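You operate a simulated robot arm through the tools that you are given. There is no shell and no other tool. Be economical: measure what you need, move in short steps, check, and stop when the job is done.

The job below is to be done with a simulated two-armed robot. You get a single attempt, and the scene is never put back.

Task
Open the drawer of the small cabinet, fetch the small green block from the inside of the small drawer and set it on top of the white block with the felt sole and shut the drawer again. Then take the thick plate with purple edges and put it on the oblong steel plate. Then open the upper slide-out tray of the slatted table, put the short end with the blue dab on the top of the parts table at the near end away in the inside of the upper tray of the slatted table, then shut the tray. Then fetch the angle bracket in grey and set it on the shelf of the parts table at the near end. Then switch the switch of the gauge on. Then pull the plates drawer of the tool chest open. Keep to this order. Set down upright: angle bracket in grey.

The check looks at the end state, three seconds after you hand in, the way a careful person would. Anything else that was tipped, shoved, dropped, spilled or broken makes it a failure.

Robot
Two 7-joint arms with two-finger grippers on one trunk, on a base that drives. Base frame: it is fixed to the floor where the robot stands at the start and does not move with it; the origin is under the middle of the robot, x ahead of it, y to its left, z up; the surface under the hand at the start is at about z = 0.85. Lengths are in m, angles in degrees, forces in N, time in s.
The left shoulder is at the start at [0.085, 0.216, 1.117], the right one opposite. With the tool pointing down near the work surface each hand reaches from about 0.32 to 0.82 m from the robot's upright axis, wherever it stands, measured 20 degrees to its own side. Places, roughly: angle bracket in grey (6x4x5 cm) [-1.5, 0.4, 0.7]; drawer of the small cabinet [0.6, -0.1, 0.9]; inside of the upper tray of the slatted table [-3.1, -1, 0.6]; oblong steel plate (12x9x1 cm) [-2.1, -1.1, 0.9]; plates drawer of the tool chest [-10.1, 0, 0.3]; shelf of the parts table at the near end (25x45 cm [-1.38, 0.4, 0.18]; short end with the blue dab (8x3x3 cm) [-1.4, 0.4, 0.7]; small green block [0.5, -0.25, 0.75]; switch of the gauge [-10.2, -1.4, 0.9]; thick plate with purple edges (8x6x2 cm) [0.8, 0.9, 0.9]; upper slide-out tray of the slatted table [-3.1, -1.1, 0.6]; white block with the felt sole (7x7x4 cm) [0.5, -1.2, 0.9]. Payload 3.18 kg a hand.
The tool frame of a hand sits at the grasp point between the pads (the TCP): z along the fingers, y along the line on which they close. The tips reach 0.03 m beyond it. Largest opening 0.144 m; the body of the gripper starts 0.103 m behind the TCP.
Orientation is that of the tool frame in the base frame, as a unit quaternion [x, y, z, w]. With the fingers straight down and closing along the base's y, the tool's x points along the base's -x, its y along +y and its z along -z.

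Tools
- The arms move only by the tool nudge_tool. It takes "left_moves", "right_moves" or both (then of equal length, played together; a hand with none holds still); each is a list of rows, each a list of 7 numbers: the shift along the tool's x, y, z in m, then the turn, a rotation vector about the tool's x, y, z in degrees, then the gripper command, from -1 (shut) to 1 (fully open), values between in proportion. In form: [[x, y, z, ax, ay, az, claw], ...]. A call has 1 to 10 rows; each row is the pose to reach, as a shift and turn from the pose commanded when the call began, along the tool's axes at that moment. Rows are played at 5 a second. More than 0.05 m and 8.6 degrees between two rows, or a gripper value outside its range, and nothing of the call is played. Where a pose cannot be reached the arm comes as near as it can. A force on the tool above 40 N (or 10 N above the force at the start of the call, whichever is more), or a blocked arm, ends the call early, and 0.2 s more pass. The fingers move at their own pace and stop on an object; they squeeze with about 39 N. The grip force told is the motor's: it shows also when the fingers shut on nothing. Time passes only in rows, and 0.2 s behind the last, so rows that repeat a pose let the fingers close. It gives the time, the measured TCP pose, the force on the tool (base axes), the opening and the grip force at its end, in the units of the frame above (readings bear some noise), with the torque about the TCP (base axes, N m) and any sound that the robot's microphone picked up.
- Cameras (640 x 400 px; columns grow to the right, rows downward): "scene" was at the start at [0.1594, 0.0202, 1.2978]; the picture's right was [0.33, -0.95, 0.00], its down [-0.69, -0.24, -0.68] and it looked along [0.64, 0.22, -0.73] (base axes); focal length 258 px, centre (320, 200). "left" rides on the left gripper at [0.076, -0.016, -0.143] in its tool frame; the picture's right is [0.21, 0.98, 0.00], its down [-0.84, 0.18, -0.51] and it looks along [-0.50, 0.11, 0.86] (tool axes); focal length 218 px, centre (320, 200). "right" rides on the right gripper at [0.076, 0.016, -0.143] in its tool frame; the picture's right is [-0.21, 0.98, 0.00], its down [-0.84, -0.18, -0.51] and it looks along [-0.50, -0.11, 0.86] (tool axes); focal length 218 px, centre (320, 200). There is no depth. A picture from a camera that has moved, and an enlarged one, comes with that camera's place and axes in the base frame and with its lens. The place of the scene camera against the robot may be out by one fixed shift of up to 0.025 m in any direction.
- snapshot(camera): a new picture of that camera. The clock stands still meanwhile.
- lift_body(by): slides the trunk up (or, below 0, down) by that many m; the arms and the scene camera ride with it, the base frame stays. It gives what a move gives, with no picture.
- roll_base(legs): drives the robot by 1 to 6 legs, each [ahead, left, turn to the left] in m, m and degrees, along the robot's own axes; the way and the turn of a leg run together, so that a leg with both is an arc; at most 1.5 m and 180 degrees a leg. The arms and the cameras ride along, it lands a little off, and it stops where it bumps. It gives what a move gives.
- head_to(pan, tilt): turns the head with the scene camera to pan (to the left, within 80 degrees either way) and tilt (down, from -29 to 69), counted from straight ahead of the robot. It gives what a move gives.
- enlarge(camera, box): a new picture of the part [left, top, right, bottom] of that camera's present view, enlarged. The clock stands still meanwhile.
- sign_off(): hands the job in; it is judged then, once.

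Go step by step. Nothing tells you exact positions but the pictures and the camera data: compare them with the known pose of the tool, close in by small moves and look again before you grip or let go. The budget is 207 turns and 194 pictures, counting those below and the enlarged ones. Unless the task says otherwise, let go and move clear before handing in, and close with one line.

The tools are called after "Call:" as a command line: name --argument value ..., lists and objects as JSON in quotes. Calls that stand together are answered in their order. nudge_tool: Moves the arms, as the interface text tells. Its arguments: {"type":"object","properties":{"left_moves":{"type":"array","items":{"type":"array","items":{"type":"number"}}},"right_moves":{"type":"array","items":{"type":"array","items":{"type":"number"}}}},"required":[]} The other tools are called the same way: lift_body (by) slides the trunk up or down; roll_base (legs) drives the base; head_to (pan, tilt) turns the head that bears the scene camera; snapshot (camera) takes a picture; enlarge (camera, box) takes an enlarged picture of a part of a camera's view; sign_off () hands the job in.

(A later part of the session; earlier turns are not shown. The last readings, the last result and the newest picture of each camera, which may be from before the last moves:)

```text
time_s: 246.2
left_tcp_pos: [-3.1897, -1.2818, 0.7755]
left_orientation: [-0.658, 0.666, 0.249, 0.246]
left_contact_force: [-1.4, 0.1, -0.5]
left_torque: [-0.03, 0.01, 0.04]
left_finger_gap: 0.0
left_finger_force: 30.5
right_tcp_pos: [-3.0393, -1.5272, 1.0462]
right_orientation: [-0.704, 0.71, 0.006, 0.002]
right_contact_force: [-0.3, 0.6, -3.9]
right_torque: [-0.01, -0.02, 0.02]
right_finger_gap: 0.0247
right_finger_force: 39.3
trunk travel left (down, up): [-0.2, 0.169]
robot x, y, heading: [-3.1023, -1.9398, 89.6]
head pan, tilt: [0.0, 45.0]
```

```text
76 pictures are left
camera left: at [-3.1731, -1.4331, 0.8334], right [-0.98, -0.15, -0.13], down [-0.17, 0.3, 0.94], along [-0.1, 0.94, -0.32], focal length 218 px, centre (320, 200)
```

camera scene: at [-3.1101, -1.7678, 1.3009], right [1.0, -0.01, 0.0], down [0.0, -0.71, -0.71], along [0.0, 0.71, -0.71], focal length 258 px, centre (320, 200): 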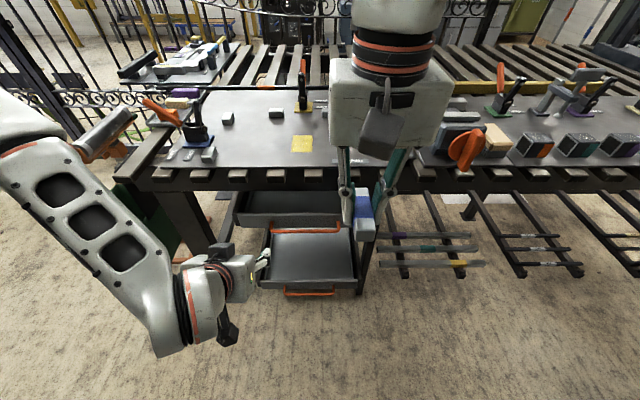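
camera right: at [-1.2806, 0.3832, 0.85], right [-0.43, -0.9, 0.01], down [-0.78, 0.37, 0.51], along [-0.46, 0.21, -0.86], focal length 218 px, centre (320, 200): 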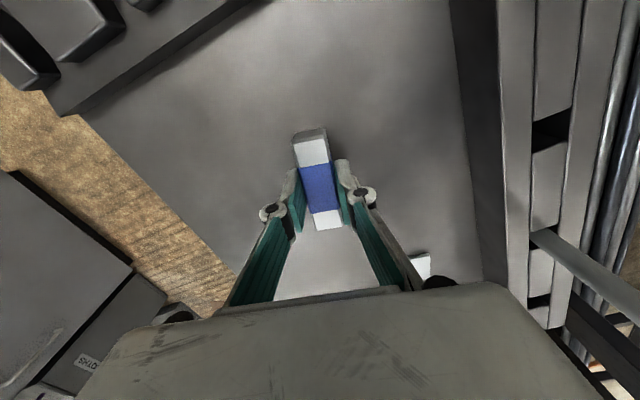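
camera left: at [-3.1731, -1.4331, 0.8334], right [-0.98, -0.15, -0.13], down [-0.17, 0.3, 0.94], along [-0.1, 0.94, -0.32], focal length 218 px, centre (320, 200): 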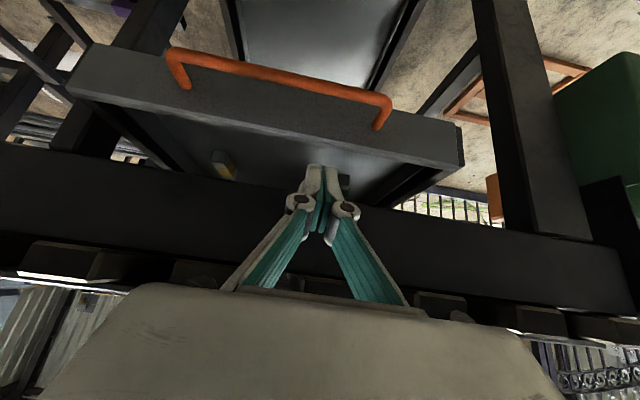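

I can see into the tray over its front wall, with two small items inside well away from my path. I advance the fingers along their axis in steps.

Call:
nudge_tool --left_moves '[[0, 0, 0.02, 0, 0, 0, -1], [0, 0, 0.04, 0, 0, 0, -1], [0, 0, 0.06, 0, 0, 0, -1], [0, 0, 0.075, 0, 0, 0, -1]]'

Call:
snapshot --camera "left"

Call:
enlarge --camera "scene" --box '[180, 150, 400, 290]'

```text
time_s: 247.2
left_tcp_pos: [-3.1883, -1.2342, 0.7241]
left_orientation: [-0.658, 0.666, 0.251, 0.248]
left_contact_force: [-0.7, -6.8, 14.2]
left_torque: [-0.05, 0.0, 0.0]
left_finger_gap: 0.0059
left_finger_force: 30.6
right_tcp_pos: [-3.0396, -1.529, 1.0472]
right_orientation: [-0.704, 0.71, 0.007, 0.003]
right_contact_force: [0.3, 0.7, -4.1]
right_torque: [-0.03, -0.01, 0.02]
right_finger_gap: 0.0245
right_finger_force: 39.6
trunk travel left (down, up): [-0.2, 0.169]
robot x, y, heading: [-3.1018, -1.9392, 89.4]
head pan, tilt: [0.0, 45.0]
```

```text
75 pictures are left
camera left: at [-3.172, -1.3844, 0.7809], right [-0.98, -0.15, -0.13], down [-0.17, 0.3, 0.94], along [-0.1, 0.94, -0.32], focal length 218 px, centre (320, 200)
```

left: 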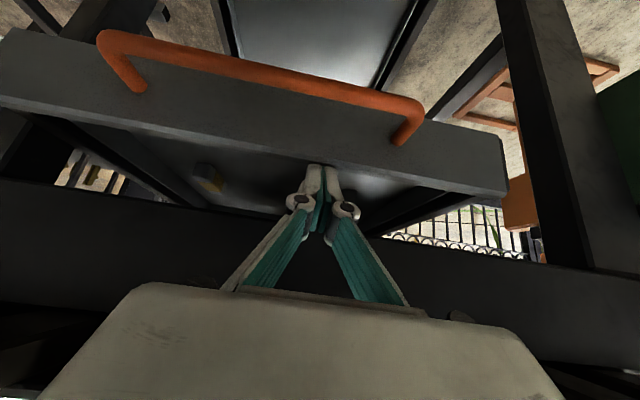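

```text
2.86 times, centred on (290, 220) of scene
camera zoom: at [-3.1095, -1.7705, 1.3018], right [1.0, -0.01, 0.0], down [0.0, -0.71, -0.71], along [0.0, 0.71, -0.71], focal length 737 px, centre (406, 143)
```

zoom: 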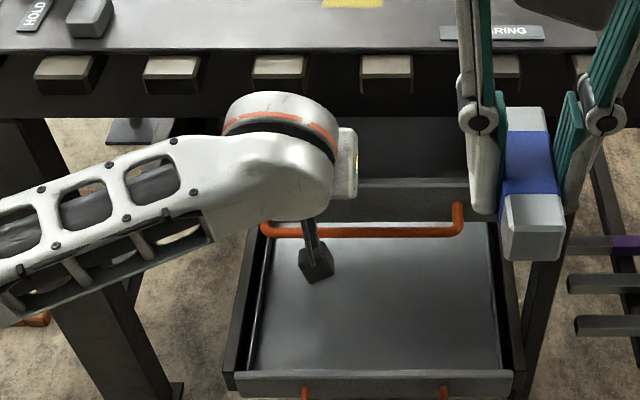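

The finger underside is resting on the wall's top edge. I shift it up a few millimetres and advance further inside.

Call:
nudge_tool --left_moves '[[-0.008, 0, 0.0, 0, 0, 0, -1], [-0.008, 0, 0.01, 0, 0, 0, -1], [-0.008, 0, 0.02, 0, 0, 0, -1], [-0.008, 0, 0.028, 0, 0, 0, -1]]'

Call:
snapshot --camera "left"

```text
time_s: 248.2
left_tcp_pos: [-3.1881, -1.2094, 0.7032]
left_orientation: [-0.659, 0.666, 0.249, 0.246]
left_contact_force: [0.2, 3.1, 5.4]
left_torque: [-0.01, 0.03, 0.04]
left_finger_gap: 0.0063
left_finger_force: 30.9
right_tcp_pos: [-3.0404, -1.5266, 1.0465]
right_orientation: [-0.704, 0.711, 0.005, 0.001]
right_contact_force: [0.6, 0.1, -3.7]
right_torque: [0.03, 0.02, 0.0]
right_finger_gap: 0.0245
right_finger_force: 39.0
trunk travel left (down, up): [-0.2, 0.169]
robot x, y, heading: [-3.1013, -1.938, 89.8]
head pan, tilt: [0.0, 45.0]
```

```text
73 pictures are left
camera left: at [-3.1723, -1.3596, 0.7608], right [-0.98, -0.15, -0.13], down [-0.17, 0.3, 0.94], along [-0.1, 0.94, -0.32], focal length 218 px, centre (320, 200)
```

left: 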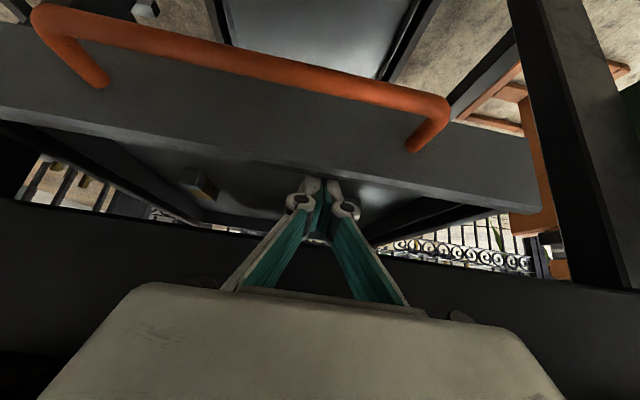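

The fingertips are behind the front wall. I pull straight back as a test.

Call:
nudge_tool --left_moves '[[0.011, 0, -0.01, 0, 0, 0, -1], [0.0226, 0, -0.0197, 0, 0, 0, -1], [0.034, 0, -0.0295, 0, 0, 0, -1], [0.0453, 0, -0.0394, 0, 0, 0, -1]]'

Call:
snapshot --camera "left"

Call:
snapshot --camera "scene"

```text
time_s: 249.2
left_tcp_pos: [-3.1899, -1.2701, 0.7025]
left_orientation: [-0.659, 0.667, 0.249, 0.244]
left_contact_force: [0.0, 1.5, 1.4]
left_torque: [-0.16, 0.0, -0.04]
left_finger_gap: 0.0
left_finger_force: 30.3
right_tcp_pos: [-3.0401, -1.5265, 1.0469]
right_orientation: [-0.704, 0.71, 0.005, 0.001]
right_contact_force: [-0.5, -1.2, -3.7]
right_torque: [-0.02, -0.03, 0.0]
right_finger_gap: 0.0246
right_finger_force: 39.2
trunk travel left (down, up): [-0.2, 0.169]
robot x, y, heading: [-3.0986, -1.94, 89.7]
head pan, tilt: [0.0, 45.0]
```

```text
72 pictures are left
camera left: at [-3.1737, -1.4208, 0.7603], right [-0.98, -0.15, -0.13], down [-0.17, 0.31, 0.94], along [-0.1, 0.94, -0.33], focal length 218 px, centre (320, 200)
```

left: 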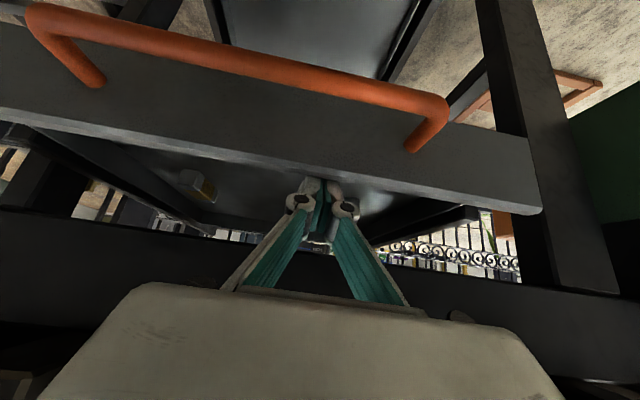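

```text
71 pictures are left
camera scene: at [-3.1096, -1.7683, 1.3008], right [1.0, -0.01, 0.0], down [0.0, -0.71, -0.71], along [0.0, 0.71, -0.71], focal length 258 px, centre (320, 200)
```

scene: 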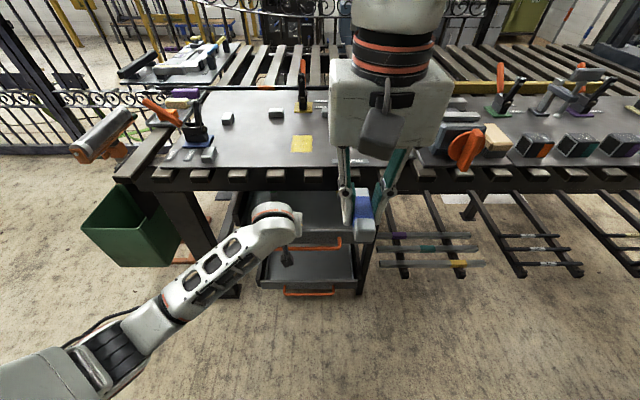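

The tray slides out easily with the hand. I continue by driving the base back 0.13 m.

Call:
roll_base --legs '[[-0.13, 0, 0]]'

Call:
snapshot --camera "scene"

Call:
snapshot --camera "left"

```text
time_s: 250.5
left_tcp_pos: [-3.1889, -1.3963, 0.7032]
left_orientation: [-0.658, 0.666, 0.249, 0.245]
left_contact_force: [-0.5, 0.3, 0.6]
left_torque: [-0.06, 0.01, 0.03]
left_finger_gap: 0.0001
left_finger_force: 30.8
right_tcp_pos: [-3.0402, -1.6542, 1.0481]
right_orientation: [-0.704, 0.711, 0.006, 0.002]
right_contact_force: [0.1, 0.7, -4.1]
right_torque: [0.04, 0.06, -0.02]
right_finger_gap: 0.0244
right_finger_force: 39.5
trunk travel left (down, up): [-0.2, 0.169]
robot x, y, heading: [-3.1004, -2.0679, 89.1]
head pan, tilt: [0.0, 45.0]
```

```text
70 pictures are left
camera scene: at [-3.1102, -1.8954, 1.3011], right [1.0, -0.01, 0.0], down [-0.01, -0.71, -0.71], along [0.01, 0.71, -0.71], focal length 258 px, centre (320, 200)
```

scene: 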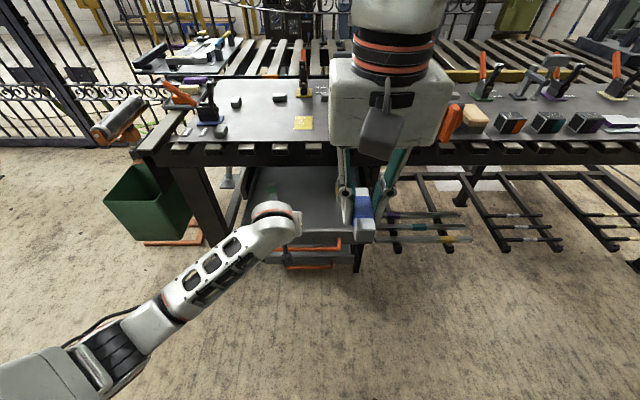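

```text
69 pictures are left
camera left: at [-3.1736, -1.5465, 0.7616], right [-0.98, -0.15, -0.13], down [-0.17, 0.31, 0.94], along [-0.1, 0.94, -0.33], focal length 218 px, centre (320, 200)
```

left: 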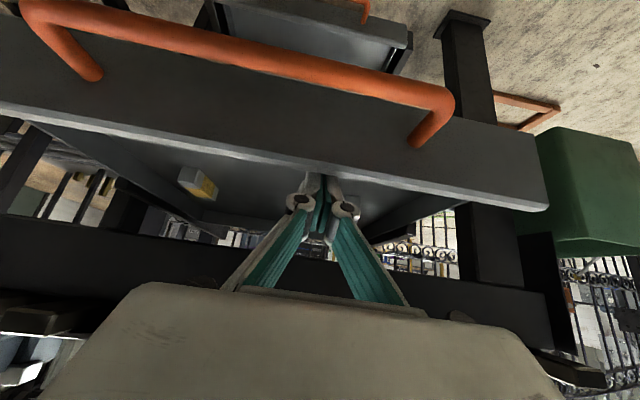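

The tray is open about 18 cm. I unhook the left hand, raise it out of the way, then drive 0.1 m forward for the placing.

Call:
nudge_tool --left_moves '[[-0.005, 0, -0.01, 0, 0, 0, -1], [-0.005, 0, -0.04, 0, 0, 0, -1], [-0.005, 0, -0.08, 0, 0, 0, -1], [-0.02, 0.03, -0.11, 0, 0, 0, -1], [-0.05, 0.06, -0.13, 0, 0, 0, -1], [-0.08, 0.09, -0.15, 0, 0, 0, -1], [-0.11, 0.1, -0.17, 0, 0, 0, -1]]'

Call:
head_to --pan 0 --tilt 55

Call:
snapshot --camera "scene"

```text
time_s: 252.3
left_tcp_pos: [-3.3392, -1.4201, 0.8895]
left_orientation: [-0.662, 0.664, 0.284, 0.199]
left_contact_force: [0.7, 0.3, -0.6]
left_torque: [-0.01, -0.01, -0.03]
left_finger_gap: 0.0
left_finger_force: 30.7
right_tcp_pos: [-3.0403, -1.6519, 1.047]
right_orientation: [-0.703, 0.711, 0.005, 0.001]
right_contact_force: [-0.6, 0.4, -3.3]
right_torque: [-0.06, -0.02, -0.01]
right_finger_gap: 0.0247
right_finger_force: 38.9
trunk travel left (down, up): [-0.2, 0.169]
robot x, y, heading: [-3.1018, -2.0633, 89.6]
head pan, tilt: [0.0, 45.0]
stopped in row 7 (left hand): the arm was blocked; the commanded pose is now the measured one
```

```text
time_s: 253.0
left_tcp_pos: [-3.3379, -1.4215, 0.8894]
left_orientation: [-0.662, 0.664, 0.285, 0.199]
left_contact_force: [-0.8, -0.1, 0.3]
left_torque: [0.0, 0.0, 0.01]
left_finger_gap: 0.0
left_finger_force: 30.7
right_tcp_pos: [-3.0394, -1.653, 1.0463]
right_orientation: [-0.703, 0.711, 0.005, 0.003]
right_contact_force: [-0.7, -0.1, -4.2]
right_torque: [0.0, -0.02, -0.05]
right_finger_gap: 0.0247
right_finger_force: 38.8
trunk travel left (down, up): [-0.2, 0.169]
robot x, y, heading: [-3.0945, -2.0679, 89.4]
head pan, tilt: [0.0, 55.0]
```

```text
68 pictures are left
camera scene: at [-3.1102, -1.9037, 1.2876], right [1.0, -0.01, 0.0], down [-0.01, -0.82, -0.57], along [0.0, 0.57, -0.82], focal length 258 px, centre (320, 200)
```

scene: 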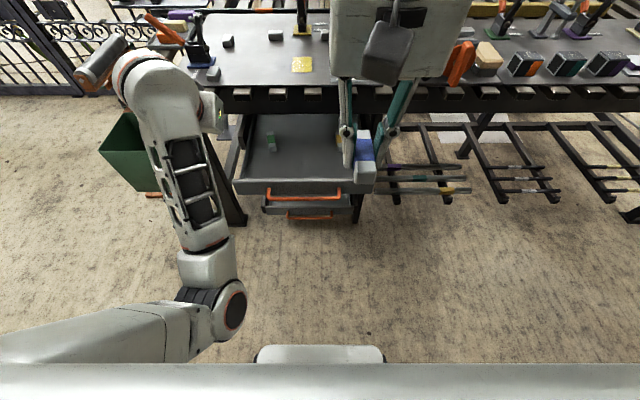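

The left arm met a joint limit but is clear. I retract it a little, then drive 0.08 m forward and bring the right hand over the tray.

Call:
nudge_tool --left_moves '[[0.01, -0.02, -0.02, 0, 0, 0, -1], [0.03, -0.03, -0.04, 0, 0, 0, -1], [0.05, -0.03, -0.05, 0, 0, 0, -1]]'

Call:
roll_base --legs '[[0.09, 0, 0.5]]'

Call:
snapshot --camera "right"

Call:
snapshot --camera "scene"

```text
time_s: 254.0
left_tcp_pos: [-3.3631, -1.4849, 0.8898]
left_orientation: [0.664, -0.652, -0.33, -0.158]
left_contact_force: [0.4, 0.3, 0.9]
left_torque: [0.01, 0.0, 0.02]
left_finger_gap: 0.0
left_finger_force: 30.8
right_tcp_pos: [-3.0396, -1.6528, 1.0464]
right_orientation: [-0.703, 0.711, 0.005, 0.002]
right_contact_force: [1.2, 0.8, -4.0]
right_torque: [-0.03, 0.02, 0.02]
right_finger_gap: 0.025
right_finger_force: 38.5
trunk travel left (down, up): [-0.2, 0.169]
robot x, y, heading: [-3.0996, -2.0664, 89.7]
head pan, tilt: [0.0, 55.0]
stopped in row 3 (left hand): the arm was blocked; the commanded pose is now the measured one
```

```text
time_s: 255.1
left_tcp_pos: [-3.3661, -1.3952, 0.8906]
left_orientation: [0.666, -0.65, -0.331, -0.157]
left_contact_force: [-1.2, 0.0, 0.2]
left_torque: [-0.01, 0.03, 0.04]
left_finger_gap: 0.0003
left_finger_force: 30.6
right_tcp_pos: [-3.042, -1.5624, 1.0467]
right_orientation: [-0.706, 0.708, 0.006, 0.0]
right_contact_force: [0.5, 1.0, -4.0]
right_torque: [-0.07, 0.03, -0.03]
right_finger_gap: 0.0246
right_finger_force: 39.0
trunk travel left (down, up): [-0.2, 0.169]
robot x, y, heading: [-3.1013, -1.9773, 89.8]
head pan, tilt: [0.0, 55.0]
```

```text
67 pictures are left
camera right: at [-3.058, -1.6397, 1.1893], right [-0.98, 0.21, 0.01], down [0.19, 0.84, 0.51], along [0.1, 0.5, -0.86], focal length 218 px, centre (320, 200)
```

right: 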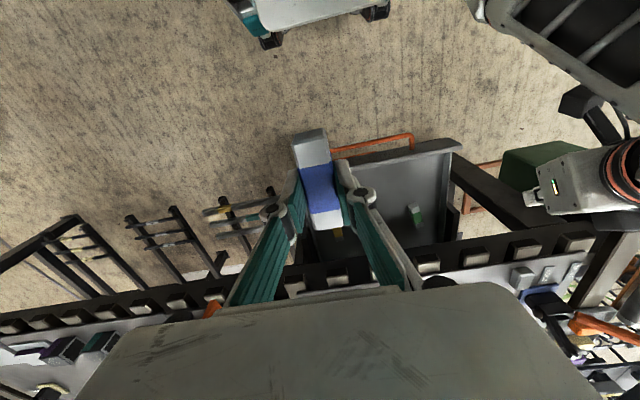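

```text
66 pictures are left
camera scene: at [-3.1111, -1.8123, 1.2874], right [1.0, 0.0, 0.0], down [0.0, -0.82, -0.57], along [0.0, 0.57, -0.82], focal length 258 px, centre (320, 200)
```

scene: 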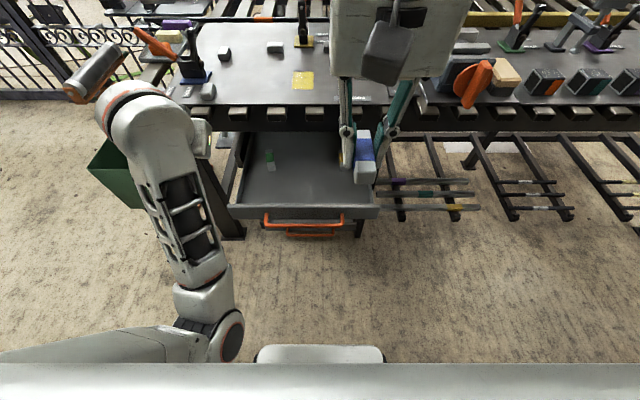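

The tray interior is free around (-3.13, -1.34). I bring the piece over it and lower to z≈0.80 to check.

Call:
nudge_tool --right_moves '[[-0.04, 0.02, 0.0, 0, 0, 0, -1], [-0.08, 0.045, 0.0, 0, 0, 0, -1], [-0.12, 0.07, 0.02, 0, 0, 0, -1], [-0.16, 0.088, 0.05, 0, 0, 0, -1], [-0.195, 0.088, 0.08, 0, 0, 0, -1], [-0.222, 0.088, 0.12, 0, 0, 0, -1], [-0.222, 0.088, 0.17, 0, 0, 0, -1], [-0.222, 0.088, 0.22, 0, 0, 0, -1], [-0.222, 0.088, 0.26, 0, 0, 0, -1]]'

Call:
snapshot --camera "right"

Call:
enlarge --camera "scene" --box '[200, 100, 420, 240]'

```text
refused: row 3 steps farther than a row can; nothing moved
```

```text
65 pictures are left
camera right: at [-3.058, -1.6397, 1.1893], right [-0.98, 0.21, 0.01], down [0.19, 0.84, 0.51], along [0.1, 0.5, -0.86], focal length 218 px, centre (320, 200)
```

right: 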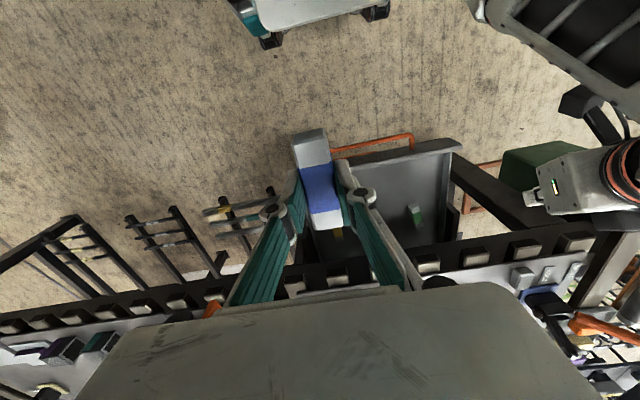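

```text
2.86 times, centred on (310, 170) of scene
camera zoom: at [-3.1111, -1.8123, 1.2874], right [1.0, 0.0, 0.0], down [0.0, -0.82, -0.57], along [0.0, 0.57, -0.82], focal length 737 px, centre (349, 286)
```

zoom: 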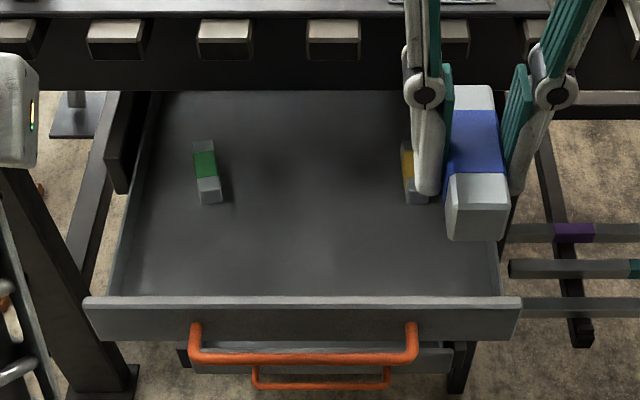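

The tray holds a green and a yellow piece with free room between them. I repeat the move with smaller steps.

Call:
nudge_tool --right_moves '[[-0.035, 0.02, 0.0, 0, 0, 0, -1], [-0.07, 0.04, 0.0, 0, 0, 0, -1], [-0.105, 0.06, 0.015, 0, 0, 0, -1], [-0.14, 0.08, 0.03, 0, 0, 0, -1], [-0.175, 0.095, 0.05, 0, 0, 0, -1], [-0.205, 0.095, 0.085, 0, 0, 0, -1], [-0.22, 0.095, 0.13, 0, 0, 0, -1], [-0.22, 0.095, 0.175, 0, 0, 0, -1], [-0.22, 0.095, 0.22, 0, 0, 0, -1], [-0.22, 0.095, 0.26, 0, 0, 0, -1]]'

Call:
snapshot --camera "right"

Call:
enlarge --camera "scene" --box '[200, 100, 420, 240]'

```text
time_s: 257.3
left_tcp_pos: [-3.3664, -1.395, 0.8905]
left_orientation: [0.666, -0.65, -0.331, -0.156]
left_contact_force: [-0.3, -0.1, 1.4]
left_torque: [0.05, 0.0, 0.01]
left_finger_gap: 0.0
left_finger_force: 30.7
right_tcp_pos: [-3.1391, -1.3373, 0.7886]
right_orientation: [-0.706, 0.708, 0.005, 0.001]
right_contact_force: [1.0, 1.3, -4.0]
right_torque: [-0.03, -0.01, -0.02]
right_finger_gap: 0.0243
right_finger_force: 38.5
trunk travel left (down, up): [-0.2, 0.169]
robot x, y, heading: [-3.0989, -1.975, 90.0]
head pan, tilt: [0.0, 55.0]
```

```text
63 pictures are left
camera right: at [-3.155, -1.4161, 0.9315], right [-0.98, 0.21, 0.01], down [0.19, 0.84, 0.51], along [0.1, 0.5, -0.86], focal length 218 px, centre (320, 200)
```

right: 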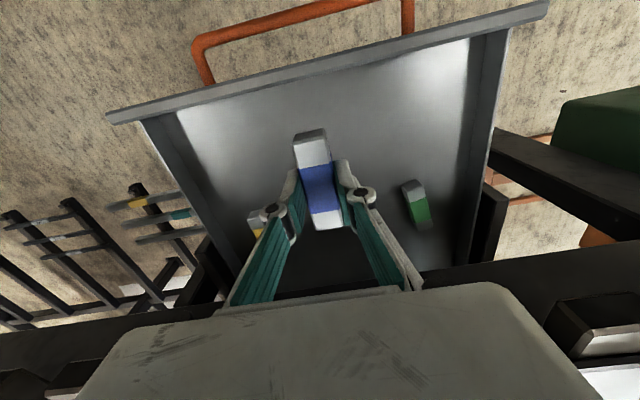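

```text
2.86 times, centred on (310, 170) of scene
camera zoom: at [-3.1111, -1.8126, 1.2874], right [1.0, 0.0, 0.0], down [0.0, -0.82, -0.57], along [0.0, 0.57, -0.82], focal length 737 px, centre (349, 286)
```

zoom: 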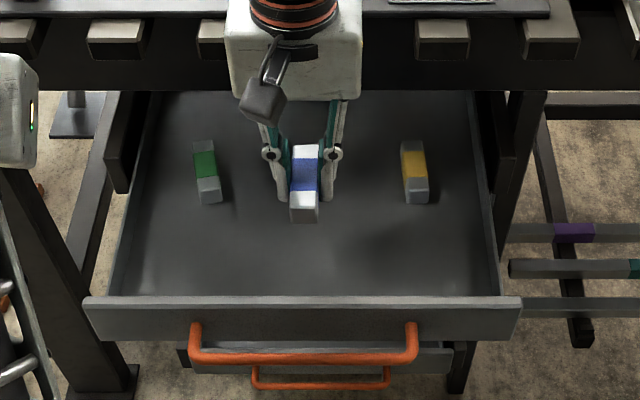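

It is well placed between the other pieces. I lower toward the tray floor.

Call:
nudge_tool --right_moves '[[0, 0, 0.03, 0, 0, 0, -1], [0, 0, 0.06, 0, 0, 0, -1], [0, 0, 0.085, 0, 0, 0, -1], [0, 0, 0.095, 0, 0, 0, -1], [0, 0, 0.1, 0, 0, 0, -1], [0, 0, 0.104, 0, 0, 0, -1]]'

Call:
enlarge --camera "scene" --box '[260, 120, 370, 220]'

```text
time_s: 258.7
left_tcp_pos: [-3.3661, -1.3964, 0.892]
left_orientation: [0.667, -0.649, -0.332, -0.155]
left_contact_force: [0.1, 0.1, 0.4]
left_torque: [0.01, 0.01, 0.03]
left_finger_gap: 0.0
left_finger_force: 30.5
right_tcp_pos: [-3.1383, -1.3368, 0.6847]
right_orientation: [-0.706, 0.708, 0.005, 0.001]
right_contact_force: [0.1, 0.2, -4.8]
right_torque: [-0.04, -0.01, -0.01]
right_finger_gap: 0.0246
right_finger_force: 39.4
trunk travel left (down, up): [-0.2, 0.169]
robot x, y, heading: [-3.0996, -1.9749, 90.0]
head pan, tilt: [0.0, 55.0]
```

```text
4.00 times, centred on (315, 170) of scene
camera zoom: at [-3.1111, -1.8132, 1.2875], right [1.0, 0.0, 0.0], down [0.0, -0.82, -0.57], along [0.0, 0.57, -0.82], focal length 1031 px, centre (340, 320)
```

zoom: 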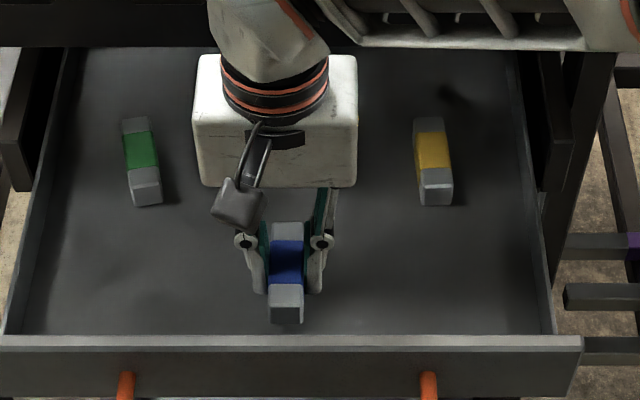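

Call:
nudge_tool --right_moves '[[0, 0, 0.004, 0, 0, 0, -1], [0, 0, 0.008, 0, 0, 0, -1], [0, 0, 0.012, 0, 0, 0, -1], [0, 0, 0.015, 0, 0, 0, -1]]'

```text
time_s: 259.7
left_tcp_pos: [-3.3655, -1.3969, 0.8931]
left_orientation: [0.666, -0.649, -0.332, -0.156]
left_contact_force: [-0.6, 0.0, 0.3]
left_torque: [0.0, 0.0, -0.01]
left_finger_gap: 0.0
left_finger_force: 30.7
right_tcp_pos: [-3.1393, -1.3397, 0.6728]
right_orientation: [-0.706, 0.708, 0.005, 0.002]
right_contact_force: [1.4, -2.5, 6.1]
right_torque: [0.32, -0.15, -0.09]
right_finger_gap: 0.0246
right_finger_force: 38.8
trunk travel left (down, up): [-0.2, 0.169]
robot x, y, heading: [-3.0986, -1.9761, 89.8]
head pan, tilt: [0.0, 55.0]
```

The piece rests on the tray floor. I release and rise straight up.

Call:
nudge_tool --right_moves '[[0, 0, -0.001, 0, 0, 0, -0.5], [0, 0, -0.001, 0, 0, 0, -0.3], [0, 0, -0.04, 0, 0, 0, -0.3], [0, 0, -0.085, 0, 0, 0, -0.3], [0, 0, -0.13, 0, 0, 0, -0.3], [0.03, -0.02, -0.165, 0, 0, 0, -0.3], [0.06, -0.04, -0.195, 0, 0, 0, -0.3], [0.09, -0.06, -0.22, 0, 0, 0, -0.3], [0.12, -0.08, -0.245, 0, 0, 0, -0.3]]'

Call:
enlarge --camera "scene" --box '[200, 100, 420, 240]'

```text
refused: row 6 steps farther than a row can; nothing moved
```

```text
2.86 times, centred on (310, 170) of scene
camera zoom: at [-3.111, -1.8145, 1.288], right [1.0, 0.0, 0.0], down [0.0, -0.82, -0.57], along [0.0, 0.57, -0.82], focal length 737 px, centre (349, 286)
```

zoom: 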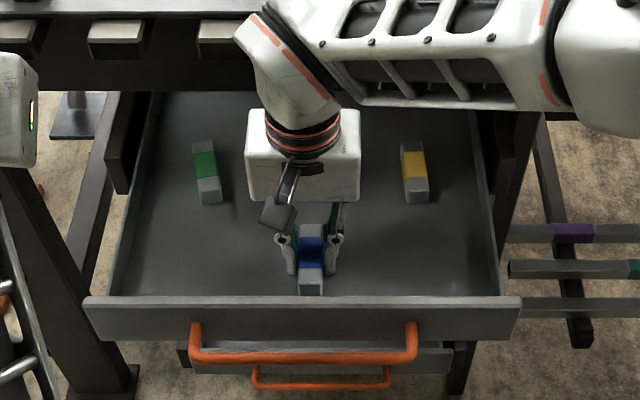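

I resend the release with smaller steps.

Call:
nudge_tool --right_moves '[[0, 0, -0.001, 0, 0, 0, -0.5], [0, 0, -0.001, 0, 0, 0, -0.3], [0, 0, -0.03, 0, 0, 0, -0.3], [0, 0, -0.07, 0, 0, 0, -0.3], [0, 0, -0.11, 0, 0, 0, -0.3], [0.02, -0.01, -0.14, 0, 0, 0, -0.3], [0.05, -0.02, -0.17, 0, 0, 0, -0.3], [0.08, -0.03, -0.2, 0, 0, 0, -0.3], [0.11, -0.04, -0.23, 0, 0, 0, -0.6], [0.13, -0.05, -0.26, 0, 0, 0, -1]]'

Call:
enlarge --camera "scene" --box '[200, 100, 420, 240]'

```text
time_s: 261.9
left_tcp_pos: [-3.3661, -1.3964, 0.8923]
left_orientation: [0.666, -0.649, -0.333, -0.157]
left_contact_force: [-0.1, 0.2, -0.1]
left_torque: [0.03, -0.01, 0.06]
left_finger_gap: 0.0
left_finger_force: 30.4
right_tcp_pos: [-3.0893, -1.4715, 0.9291]
right_orientation: [-0.706, 0.708, 0.005, 0.002]
right_contact_force: [0.4, -0.1, -0.3]
right_torque: [0.02, -0.05, 0.02]
right_finger_gap: 0.0
right_finger_force: 30.6
trunk travel left (down, up): [-0.2, 0.169]
robot x, y, heading: [-3.1022, -1.9732, 90.0]
head pan, tilt: [0.0, 55.0]
```

```text
2.86 times, centred on (310, 170) of scene
camera zoom: at [-3.1109, -1.8141, 1.2877], right [1.0, 0.0, 0.0], down [0.0, -0.82, -0.57], along [0.0, 0.57, -0.82], focal length 737 px, centre (349, 286)
```

zoom: 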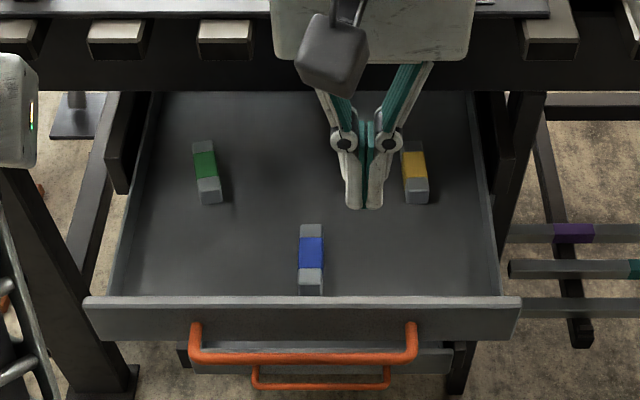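

The blue-dabbed piece lies in the tray. I now put the closed right fingers in front of the bar to push the tray shut.

Call:
nudge_tool --right_moves '[[0.02, 0.02, 0.0, 0, 0, 0, -1], [0.04, 0.04, 0.0, 0, 0, 0, -1], [0.058, 0.056, 0.03, 0, 0, 0, -1], [0.058, 0.056, 0.07, 0, 0, 0, -1], [0.058, 0.056, 0.11, 0, 0, 0, -1], [0.058, 0.056, 0.15, 0, 0, 0, -1], [0.058, 0.056, 0.19, 0, 0, 0, -1], [0.058, 0.056, 0.23, 0, 0, 0, -1], [0.058, 0.056, 0.253, 0, 0, 0, -1]]'

Call:
snapshot --camera "right"

```text
time_s: 263.9
left_tcp_pos: [-3.3657, -1.3961, 0.8907]
left_orientation: [0.666, -0.65, -0.331, -0.156]
left_contact_force: [0.0, -0.3, 0.2]
left_torque: [0.03, -0.02, 0.0]
left_finger_gap: 0.0
left_finger_force: 31.4
right_tcp_pos: [-3.1457, -1.5257, 0.6735]
right_orientation: [-0.706, 0.708, 0.005, 0.001]
right_contact_force: [-0.1, 0.1, -0.1]
right_torque: [0.0, -0.01, -0.04]
right_finger_gap: 0.0
right_finger_force: 30.6
trunk travel left (down, up): [-0.2, 0.169]
robot x, y, heading: [-3.0961, -1.974, 89.9]
head pan, tilt: [0.0, 55.0]
```

```text
58 pictures are left
camera right: at [-3.1607, -1.6045, 0.8182], right [-0.98, 0.21, 0.01], down [0.19, 0.84, 0.51], along [0.1, 0.5, -0.86], focal length 218 px, centre (320, 200)
```

right: 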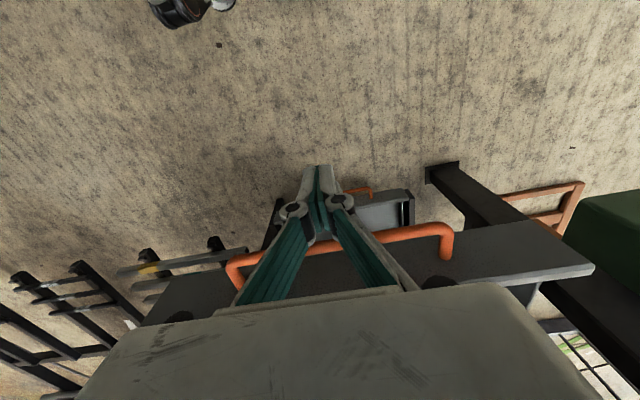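

Fingers are in front of the bar. I push the tray in at a slow pace.

Call:
nudge_tool --right_moves '[[-0.025, 0, 0, 0, 0, 0, -1], [-0.045, 0, 0, 0, 0, 0, -1], [-0.065, 0, 0, 0, 0, 0, -1], [-0.085, 0, 0, 0, 0, 0, -1], [-0.105, 0, 0, 0, 0, 0, -1], [-0.125, 0, 0, 0, 0, 0, -1], [-0.145, 0, 0, 0, 0, 0, -1], [-0.165, 0, 0, 0, 0, 0, -1], [-0.185, 0, 0, 0, 0, 0, -1], [-0.2, 0, 0, 0, 0, 0, -1]]'

Call:
nudge_tool --right_moves '[[-0.008, 0, 0, 0, 0, 0, -1], [-0.016, 0, 0, 0, 0, 0, -1], [-0.024, 0, 0, 0, 0, 0, -1], [-0.032, 0, 0, 0, 0, 0, -1]]'

Call:
snapshot --camera "scene"

```text
time_s: 266.1
left_tcp_pos: [-3.3665, -1.3968, 0.8912]
left_orientation: [0.665, -0.651, -0.332, -0.158]
left_contact_force: [0.0, 0.2, 0.7]
left_torque: [-0.01, 0.02, 0.02]
left_finger_gap: 0.0
left_finger_force: 31.3
right_tcp_pos: [-3.1445, -1.3252, 0.6774]
right_orientation: [-0.706, 0.708, 0.006, 0.001]
right_contact_force: [-0.4, -2.4, 0.8]
right_torque: [-0.05, 0.02, 0.04]
right_finger_gap: 0.0
right_finger_force: 30.6
trunk travel left (down, up): [-0.2, 0.169]
robot x, y, heading: [-3.103, -1.9729, 90.2]
head pan, tilt: [0.0, 55.0]
```

```text
time_s: 267.1
left_tcp_pos: [-3.3661, -1.3963, 0.8909]
left_orientation: [0.666, -0.649, -0.332, -0.157]
left_contact_force: [0.4, -0.5, -0.6]
left_torque: [-0.02, 0.01, 0.03]
left_finger_gap: 0.0
left_finger_force: 30.8
right_tcp_pos: [-3.1387, -1.2972, 0.6777]
right_orientation: [-0.703, 0.712, 0.006, 0.003]
right_contact_force: [-0.6, 0.8, -0.6]
right_torque: [0.01, 0.01, 0.0]
right_finger_gap: 0.0
right_finger_force: 30.7
right hand out of reach, approached as far as the arm can: row 4
trunk travel left (down, up): [-0.2, 0.169]
robot x, y, heading: [-3.1004, -1.9759, 90.2]
head pan, tilt: [0.0, 55.0]
```

```text
57 pictures are left
camera scene: at [-3.1112, -1.8136, 1.2877], right [1.0, 0.0, 0.0], down [0.0, -0.82, -0.57], along [0.0, 0.57, -0.82], focal length 258 px, centre (320, 200)
```

scene: 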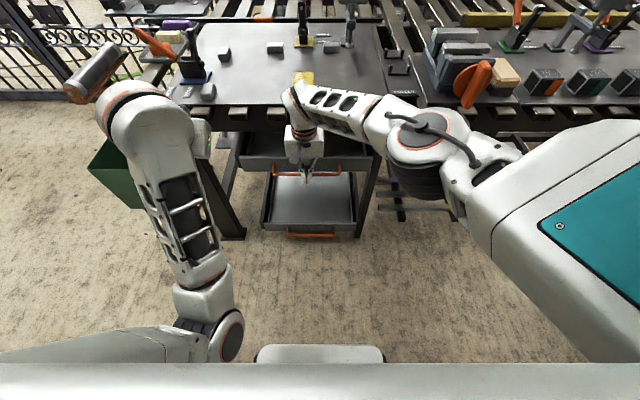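

The tray is nearly or fully home, and the arm is at its reach limit. I drive the base forward a touch to feel the stop.

Call:
roll_base --legs '[[0.02, 0, 0]]'

Call:
enlarge --camera "scene" --box '[220, 100, 400, 240]'

```text
time_s: 268.1
left_tcp_pos: [-3.3671, -1.3771, 0.8918]
left_orientation: [0.666, -0.65, -0.332, -0.156]
left_contact_force: [0.0, -0.3, -0.2]
left_torque: [-0.03, 0.03, -0.03]
left_finger_gap: 0.0
left_finger_force: 30.4
right_tcp_pos: [-3.1404, -1.2866, 0.6737]
right_orientation: [-0.701, 0.713, -0.003, -0.009]
right_contact_force: [-1.3, -2.3, 0.4]
right_torque: [0.01, 0.01, 0.02]
right_finger_gap: 0.0003
right_finger_force: 30.8
trunk travel left (down, up): [-0.2, 0.169]
robot x, y, heading: [-3.0974, -1.9571, 89.8]
head pan, tilt: [0.0, 55.0]
stopped in leg 1: the force on the tool passed its limit at 52 N (the readings are from after the stop); the commanded pose is now the measured one
```

```text
2.86 times, centred on (310, 170) of scene
camera zoom: at [-3.111, -1.7936, 1.2876], right [1.0, 0.0, 0.0], down [0.0, -0.82, -0.57], along [0.0, 0.57, -0.82], focal length 737 px, centre (349, 286)
```

zoom: 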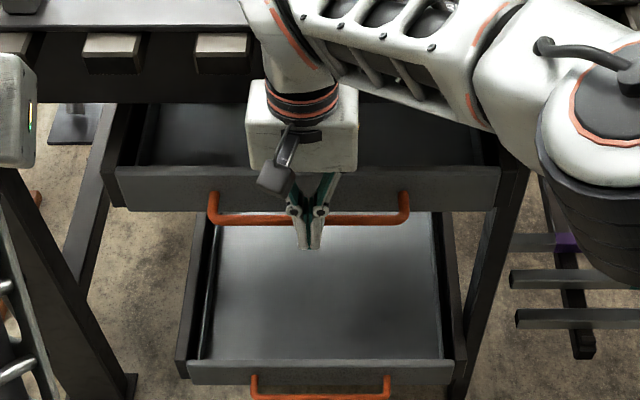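

The tray hit its stop (52 N), so it is shut. I withdraw the right hand from the bar and bring both arms to a travel pose.

Call:
nudge_tool --right_moves '[[0.03, 0, 0, 0, 0, 0, -1], [0.07, 0, -0.01, 0, 0, 0, -1], [0.1, 0, -0.045, 0, 0, 0, -1], [0.12, -0.01, -0.09, 0, 0, 0, -1], [0.14, -0.02, -0.13, 0, 0, 0, -1], [0.16, -0.03, -0.17, 0, 0, 0, -1], [0.18, -0.04, -0.21, 0, 0, 0, -1], [0.2, -0.05, -0.25, 0, 0, 0, -1], [0.22, -0.06, -0.29, 0, 0, 0, -1], [0.24, -0.07, -0.33, 0, 0, 0, -1]]' --left_moves '[[0, 0, 0, 0, 0, 0, -1], [0, 0, 0, 0, 0, 0, -1], [-0.001, -0.008, -0.03, 2, 5.8, 0.2, -1], [-0.003, -0.016, -0.06, 4, 11.6, 0.4, -1], [-0.004, -0.024, -0.09, 6, 17.4, 0.6, -1], [-0.005, -0.032, -0.12, 8, 23.2, 0.8, -1], [-0.006, -0.04, -0.15, 10.5, 29, 1, -1], [-0.008, -0.048, -0.18, 12.5, 34.8, 1.2, -1], [-0.009, -0.057, -0.2125, 14.7, 40.5, 1.5, -1], [-0.009, -0.057, -0.2125, 14.7, 40.5, 1.5, -1]]'

Call:
snapshot --camera "scene"

```text
refused: row 4 steps farther than a row can; nothing moved
```

```text
55 pictures are left
camera scene: at [-3.111, -1.7936, 1.2876], right [1.0, 0.0, 0.0], down [0.0, -0.82, -0.57], along [0.0, 0.57, -0.82], focal length 258 px, centre (320, 200)
```

scene: 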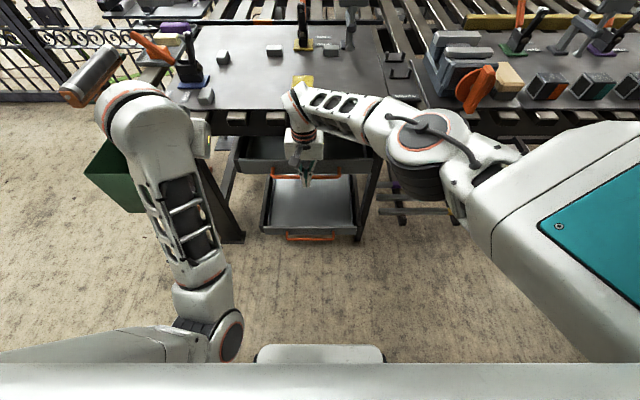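

I fix the oversized step and resend.

Call:
nudge_tool --right_moves '[[0.03, 0, 0, 0, 0, 0, -1], [0.07, 0, -0.01, 0, 0, 0, -1], [0.1, 0, -0.045, 0, 0, 0, -1], [0.12, -0.01, -0.08, 0, 0, 0, -1], [0.14, -0.02, -0.12, 0, 0, 0, -1], [0.16, -0.03, -0.16, 0, 0, 0, -1], [0.18, -0.04, -0.2, 0, 0, 0, -1], [0.2, -0.05, -0.24, 0, 0, 0, -1], [0.22, -0.06, -0.28, 0, 0, 0, -1], [0.24, -0.07, -0.32, 0, 0, 0, -1]]' --left_moves '[[0, 0, 0, 0, 0, 0, -1], [0, 0, 0, 0, 0, 0, -1], [-0.001, -0.008, -0.03, 2, 5.8, 0.2, -1], [-0.003, -0.016, -0.06, 4, 11.6, 0.4, -1], [-0.004, -0.024, -0.09, 6, 17.4, 0.6, -1], [-0.005, -0.032, -0.12, 8, 23.2, 0.8, -1], [-0.006, -0.04, -0.15, 10.5, 29, 1, -1], [-0.008, -0.048, -0.18, 12.5, 34.8, 1.2, -1], [-0.009, -0.057, -0.2125, 14.7, 40.5, 1.5, -1], [-0.009, -0.057, -0.2125, 14.7, 40.5, 1.5, -1]]'

```text
time_s: 270.5
left_tcp_pos: [-3.3345, -1.3256, 0.7484]
left_orientation: [0.706, -0.704, -0.059, 0.045]
left_contact_force: [1.1, 0.5, -0.7]
left_torque: [-0.02, 0.01, 0.05]
left_finger_gap: 0.0
left_finger_force: 31.4
left hand out of reach, approached as far as the arm can: row 4, 5, 6, 7, 8, 9, 10
right_tcp_pos: [-3.0727, -1.5251, 0.9991]
right_orientation: [-0.701, 0.713, -0.003, -0.01]
right_contact_force: [0.0, 0.3, -0.6]
right_torque: [-0.03, -0.01, 0.01]
right_finger_gap: 0.0
right_finger_force: 30.6
trunk travel left (down, up): [-0.2, 0.169]
robot x, y, heading: [-3.099, -1.9531, 90.0]
head pan, tilt: [0.0, 55.0]
stopped in row 10 (left hand): the arm was blocked; the commanded pose is now the measured one
```

The left arm ended low but free. I raise it straight up and back.

Call:
nudge_tool --left_moves '[[0.03, 0, 0, 0, 0, 0, -1], [0.05, -0.01, -0.03, 0, 0, 0, -1], [0.06, -0.02, -0.07, 0, 0, 0, -1], [0.07, -0.03, -0.11, 0, 0, 0, -1], [0.08, -0.04, -0.15, 0, 0, 0, -1], [0.09, -0.05, -0.19, 0, 0, 0, -1], [0.1, -0.06, -0.23, 0, 0, 0, -1], [0.11, -0.07, -0.27, 0, 0, 0, -1], [0.12, -0.08, -0.29, 0, 0, 0, -1]]'

Call:
snapshot --camera "scene"

```text
time_s: 271.0
left_tcp_pos: [-3.4251, -1.3487, 0.7661]
left_orientation: [0.729, -0.668, -0.121, 0.088]
left_contact_force: [0.7, 0.1, 0.4]
left_torque: [0.0, 0.05, 0.02]
left_finger_gap: 0.0
left_finger_force: 30.5
left hand out of reach, approached as far as the arm can: row 2
right_tcp_pos: [-3.0715, -1.5255, 0.9987]
right_orientation: [-0.701, 0.714, -0.002, -0.009]
right_contact_force: [0.7, 0.0, 0.5]
right_torque: [0.01, 0.05, -0.02]
right_finger_gap: 0.0
right_finger_force: 30.4
trunk travel left (down, up): [-0.2, 0.169]
robot x, y, heading: [-3.0987, -1.9565, 89.8]
head pan, tilt: [0.0, 55.0]
stopped in row 2 (left hand): the arm was blocked; the commanded pose is now the measured one
```

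```text
54 pictures are left
camera scene: at [-3.1096, -1.7935, 1.2875], right [1.0, 0.0, 0.0], down [0.0, -0.82, -0.57], along [0.0, 0.57, -0.82], focal length 258 px, centre (320, 200)
```

scene: 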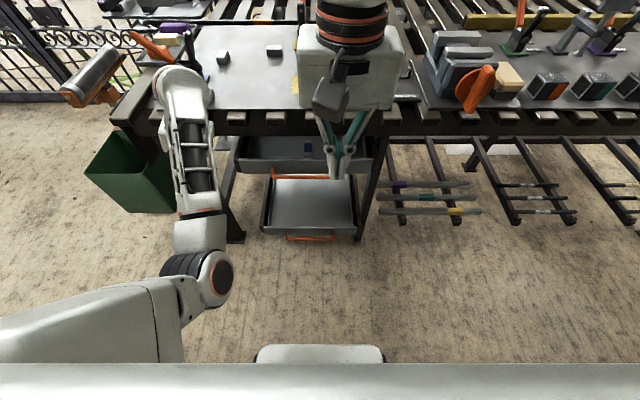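

The left arm is in an awkward fold close to the table leg. I back the base away first, then re-pose the arm in free space.

Call:
roll_base --legs '[[-0.24, 0, 0]]'

Call:
nudge_tool --left_moves '[[-0.03, -0.01, 0, 0, 0, 0, -1], [-0.05, -0.02, -0.03, 0, 0, 0, -1], [-0.06, -0.03, -0.06, 0, 0, 0, -1], [-0.07, -0.05, -0.09, 0, 0, 0, -1], [-0.07, -0.07, -0.12, 0, 0, 0, -1]]'

```text
time_s: 272.8
left_tcp_pos: [-3.4253, -1.5898, 0.7654]
left_orientation: [0.729, -0.669, -0.119, 0.088]
left_contact_force: [0.5, 0.4, 0.4]
left_torque: [0.01, 0.0, -0.02]
left_finger_gap: 0.0002
left_finger_force: 30.5
right_tcp_pos: [-3.0739, -1.7668, 0.9995]
right_orientation: [-0.701, 0.713, -0.002, -0.008]
right_contact_force: [0.0, -0.8, -0.1]
right_torque: [0.03, 0.02, -0.02]
right_finger_gap: 0.0
right_finger_force: 30.7
trunk travel left (down, up): [-0.2, 0.169]
robot x, y, heading: [-3.1012, -2.1979, 90.0]
head pan, tilt: [0.0, 55.0]
```

```text
time_s: 273.7
left_tcp_pos: [-3.4799, -1.5501, 0.7897]
left_orientation: [0.741, -0.631, -0.153, 0.172]
left_contact_force: [0.6, -0.1, -0.3]
left_torque: [0.04, 0.02, -0.03]
left_finger_gap: 0.0001
left_finger_force: 30.2
right_tcp_pos: [-3.0735, -1.7666, 0.9989]
right_orientation: [-0.701, 0.713, -0.002, -0.009]
right_contact_force: [-0.9, 0.2, 0.0]
right_torque: [0.05, 0.03, -0.02]
right_finger_gap: 0.0
right_finger_force: 31.0
trunk travel left (down, up): [-0.2, 0.169]
robot x, y, heading: [-3.1017, -2.1997, 90.2]
head pan, tilt: [0.0, 55.0]
stopped in row 4 (left hand): the arm was blocked; the commanded pose is now the measured one
```

The arm's IK is sitting at a limit. I move it back toward the configuration it had while hooking (further right, straight down).

Call:
nudge_tool --left_moves '[[-0.004, -0.037, -0.018, 5.3, -0.3, 1.8, -1], [-0.007, -0.074, -0.037, 10.6, -0.6, 3.6, -1], [-0.011, -0.11, -0.055, 16, -1, 5.5, -1], [-0.014, -0.147, -0.074, 21.3, -1.3, 7.3, -1], [-0.018, -0.184, -0.092, 26.6, -1.6, 9.1, -1]]'

Call:
snapshot --camera "scene"

```text
time_s: 274.2
left_tcp_pos: [-3.4849, -1.5325, 0.805]
left_orientation: [0.708, -0.648, -0.197, 0.199]
left_contact_force: [-0.5, -0.2, -0.3]
left_torque: [0.02, -0.03, 0.01]
left_finger_gap: 0.0001
left_finger_force: 31.1
right_tcp_pos: [-3.0738, -1.7659, 0.9977]
right_orientation: [-0.701, 0.713, -0.002, -0.009]
right_contact_force: [-0.3, -0.3, -0.9]
right_torque: [-0.01, -0.04, 0.03]
right_finger_gap: 0.0
right_finger_force: 30.4
trunk travel left (down, up): [-0.2, 0.169]
robot x, y, heading: [-3.1, -2.1953, 89.9]
head pan, tilt: [0.0, 55.0]
stopped in row 2 (left hand): the arm was blocked; the commanded pose is now the measured one
```

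```text
53 pictures are left
camera scene: at [-3.1119, -2.0342, 1.2876], right [1.0, 0.0, 0.0], down [0.0, -0.82, -0.57], along [0.0, 0.57, -0.82], focal length 258 px, centre (320, 200)
```

scene: 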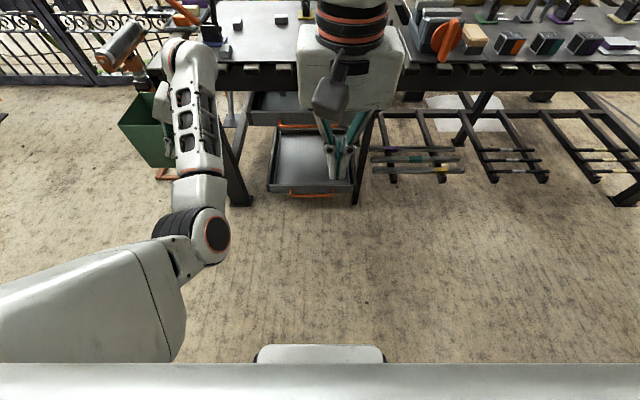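

I check the left hand camera to see how the hand is oriented.

Call:
snapshot --camera "left"

Call:
nudge_tool --left_moves '[[0, 0, -0.02, 0, 0, 0, -1], [0, 0, -0.04, 0, 0, 0, -1], [0, 0, -0.06, 0, 0, 0, -1]]'

```text
52 pictures are left
camera left: at [-3.3886, -1.6019, 0.9153], right [-0.8, -0.29, 0.52], down [0.05, 0.84, 0.54], along [-0.59, 0.46, -0.66], focal length 218 px, centre (320, 200)
```

left: 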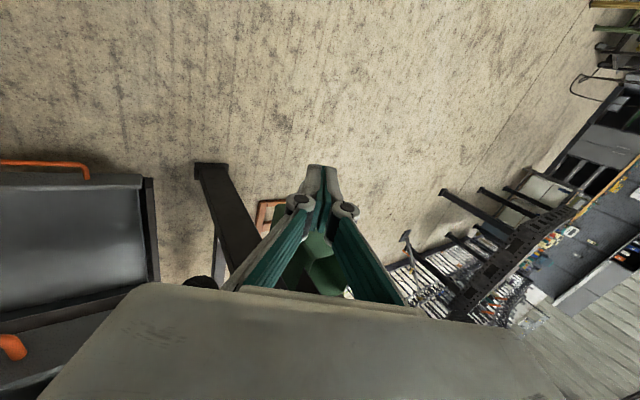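

```text
time_s: 275.1
left_tcp_pos: [-3.4971, -1.5232, 0.8855]
left_orientation: [0.675, -0.628, -0.286, 0.262]
left_contact_force: [0.3, -0.5, 0.6]
left_torque: [0.05, 0.02, -0.01]
left_finger_gap: 0.0
left_finger_force: 30.7
right_tcp_pos: [-3.0736, -1.766, 0.9988]
right_orientation: [-0.702, 0.712, -0.002, -0.009]
right_contact_force: [-0.5, 0.2, 0.6]
right_torque: [0.05, -0.01, 0.0]
right_finger_gap: 0.0
right_finger_force: 30.8
trunk travel left (down, up): [-0.2, 0.169]
robot x, y, heading: [-3.097, -2.1958, 90.0]
head pan, tilt: [0.0, 55.0]
stopped in row 3 (left hand): the arm was blocked; the commanded pose is now the measured one
```

The arm can move but its wrist is at a limit. I retrace toward the pose it had just after unhooking.

Call:
nudge_tool --left_moves '[[0.003, -0.039, -0.016, 5.6, -4.6, -1.5, -1], [0.006, -0.078, -0.032, 11.2, -9.2, -3, -1], [0.009, -0.117, -0.048, 16.7, -13.8, -4.5, -1], [0.0125, -0.156, -0.064, 22.3, -18.4, -6, -1], [0.016, -0.195, -0.08, 27.9, -23, -7.5, -1], [0.019, -0.234, -0.096, 33.5, -27.7, -9, -1], [0.022, -0.273, -0.112, 39, -32.3, -10.4, -1], [0.0255, -0.313, -0.127, 44.6, -36.9, -11.9, -1]]'

```text
time_s: 275.6
left_tcp_pos: [-3.5214, -1.5322, 0.8747]
left_orientation: [0.705, -0.602, -0.313, 0.207]
left_contact_force: [0.2, -0.5, 0.5]
left_torque: [-0.01, 0.04, 0.02]
left_finger_gap: 0.0
left_finger_force: 31.1
right_tcp_pos: [-3.0744, -1.7663, 0.9991]
right_orientation: [-0.702, 0.712, -0.002, -0.01]
right_contact_force: [1.1, 0.7, -0.4]
right_torque: [0.0, 0.06, 0.0]
right_finger_gap: 0.0
right_finger_force: 30.6
trunk travel left (down, up): [-0.2, 0.169]
robot x, y, heading: [-3.098, -2.1957, 90.2]
head pan, tilt: [0.0, 55.0]
stopped in row 2 (left hand): the arm was blocked; the commanded pose is now the measured one
```

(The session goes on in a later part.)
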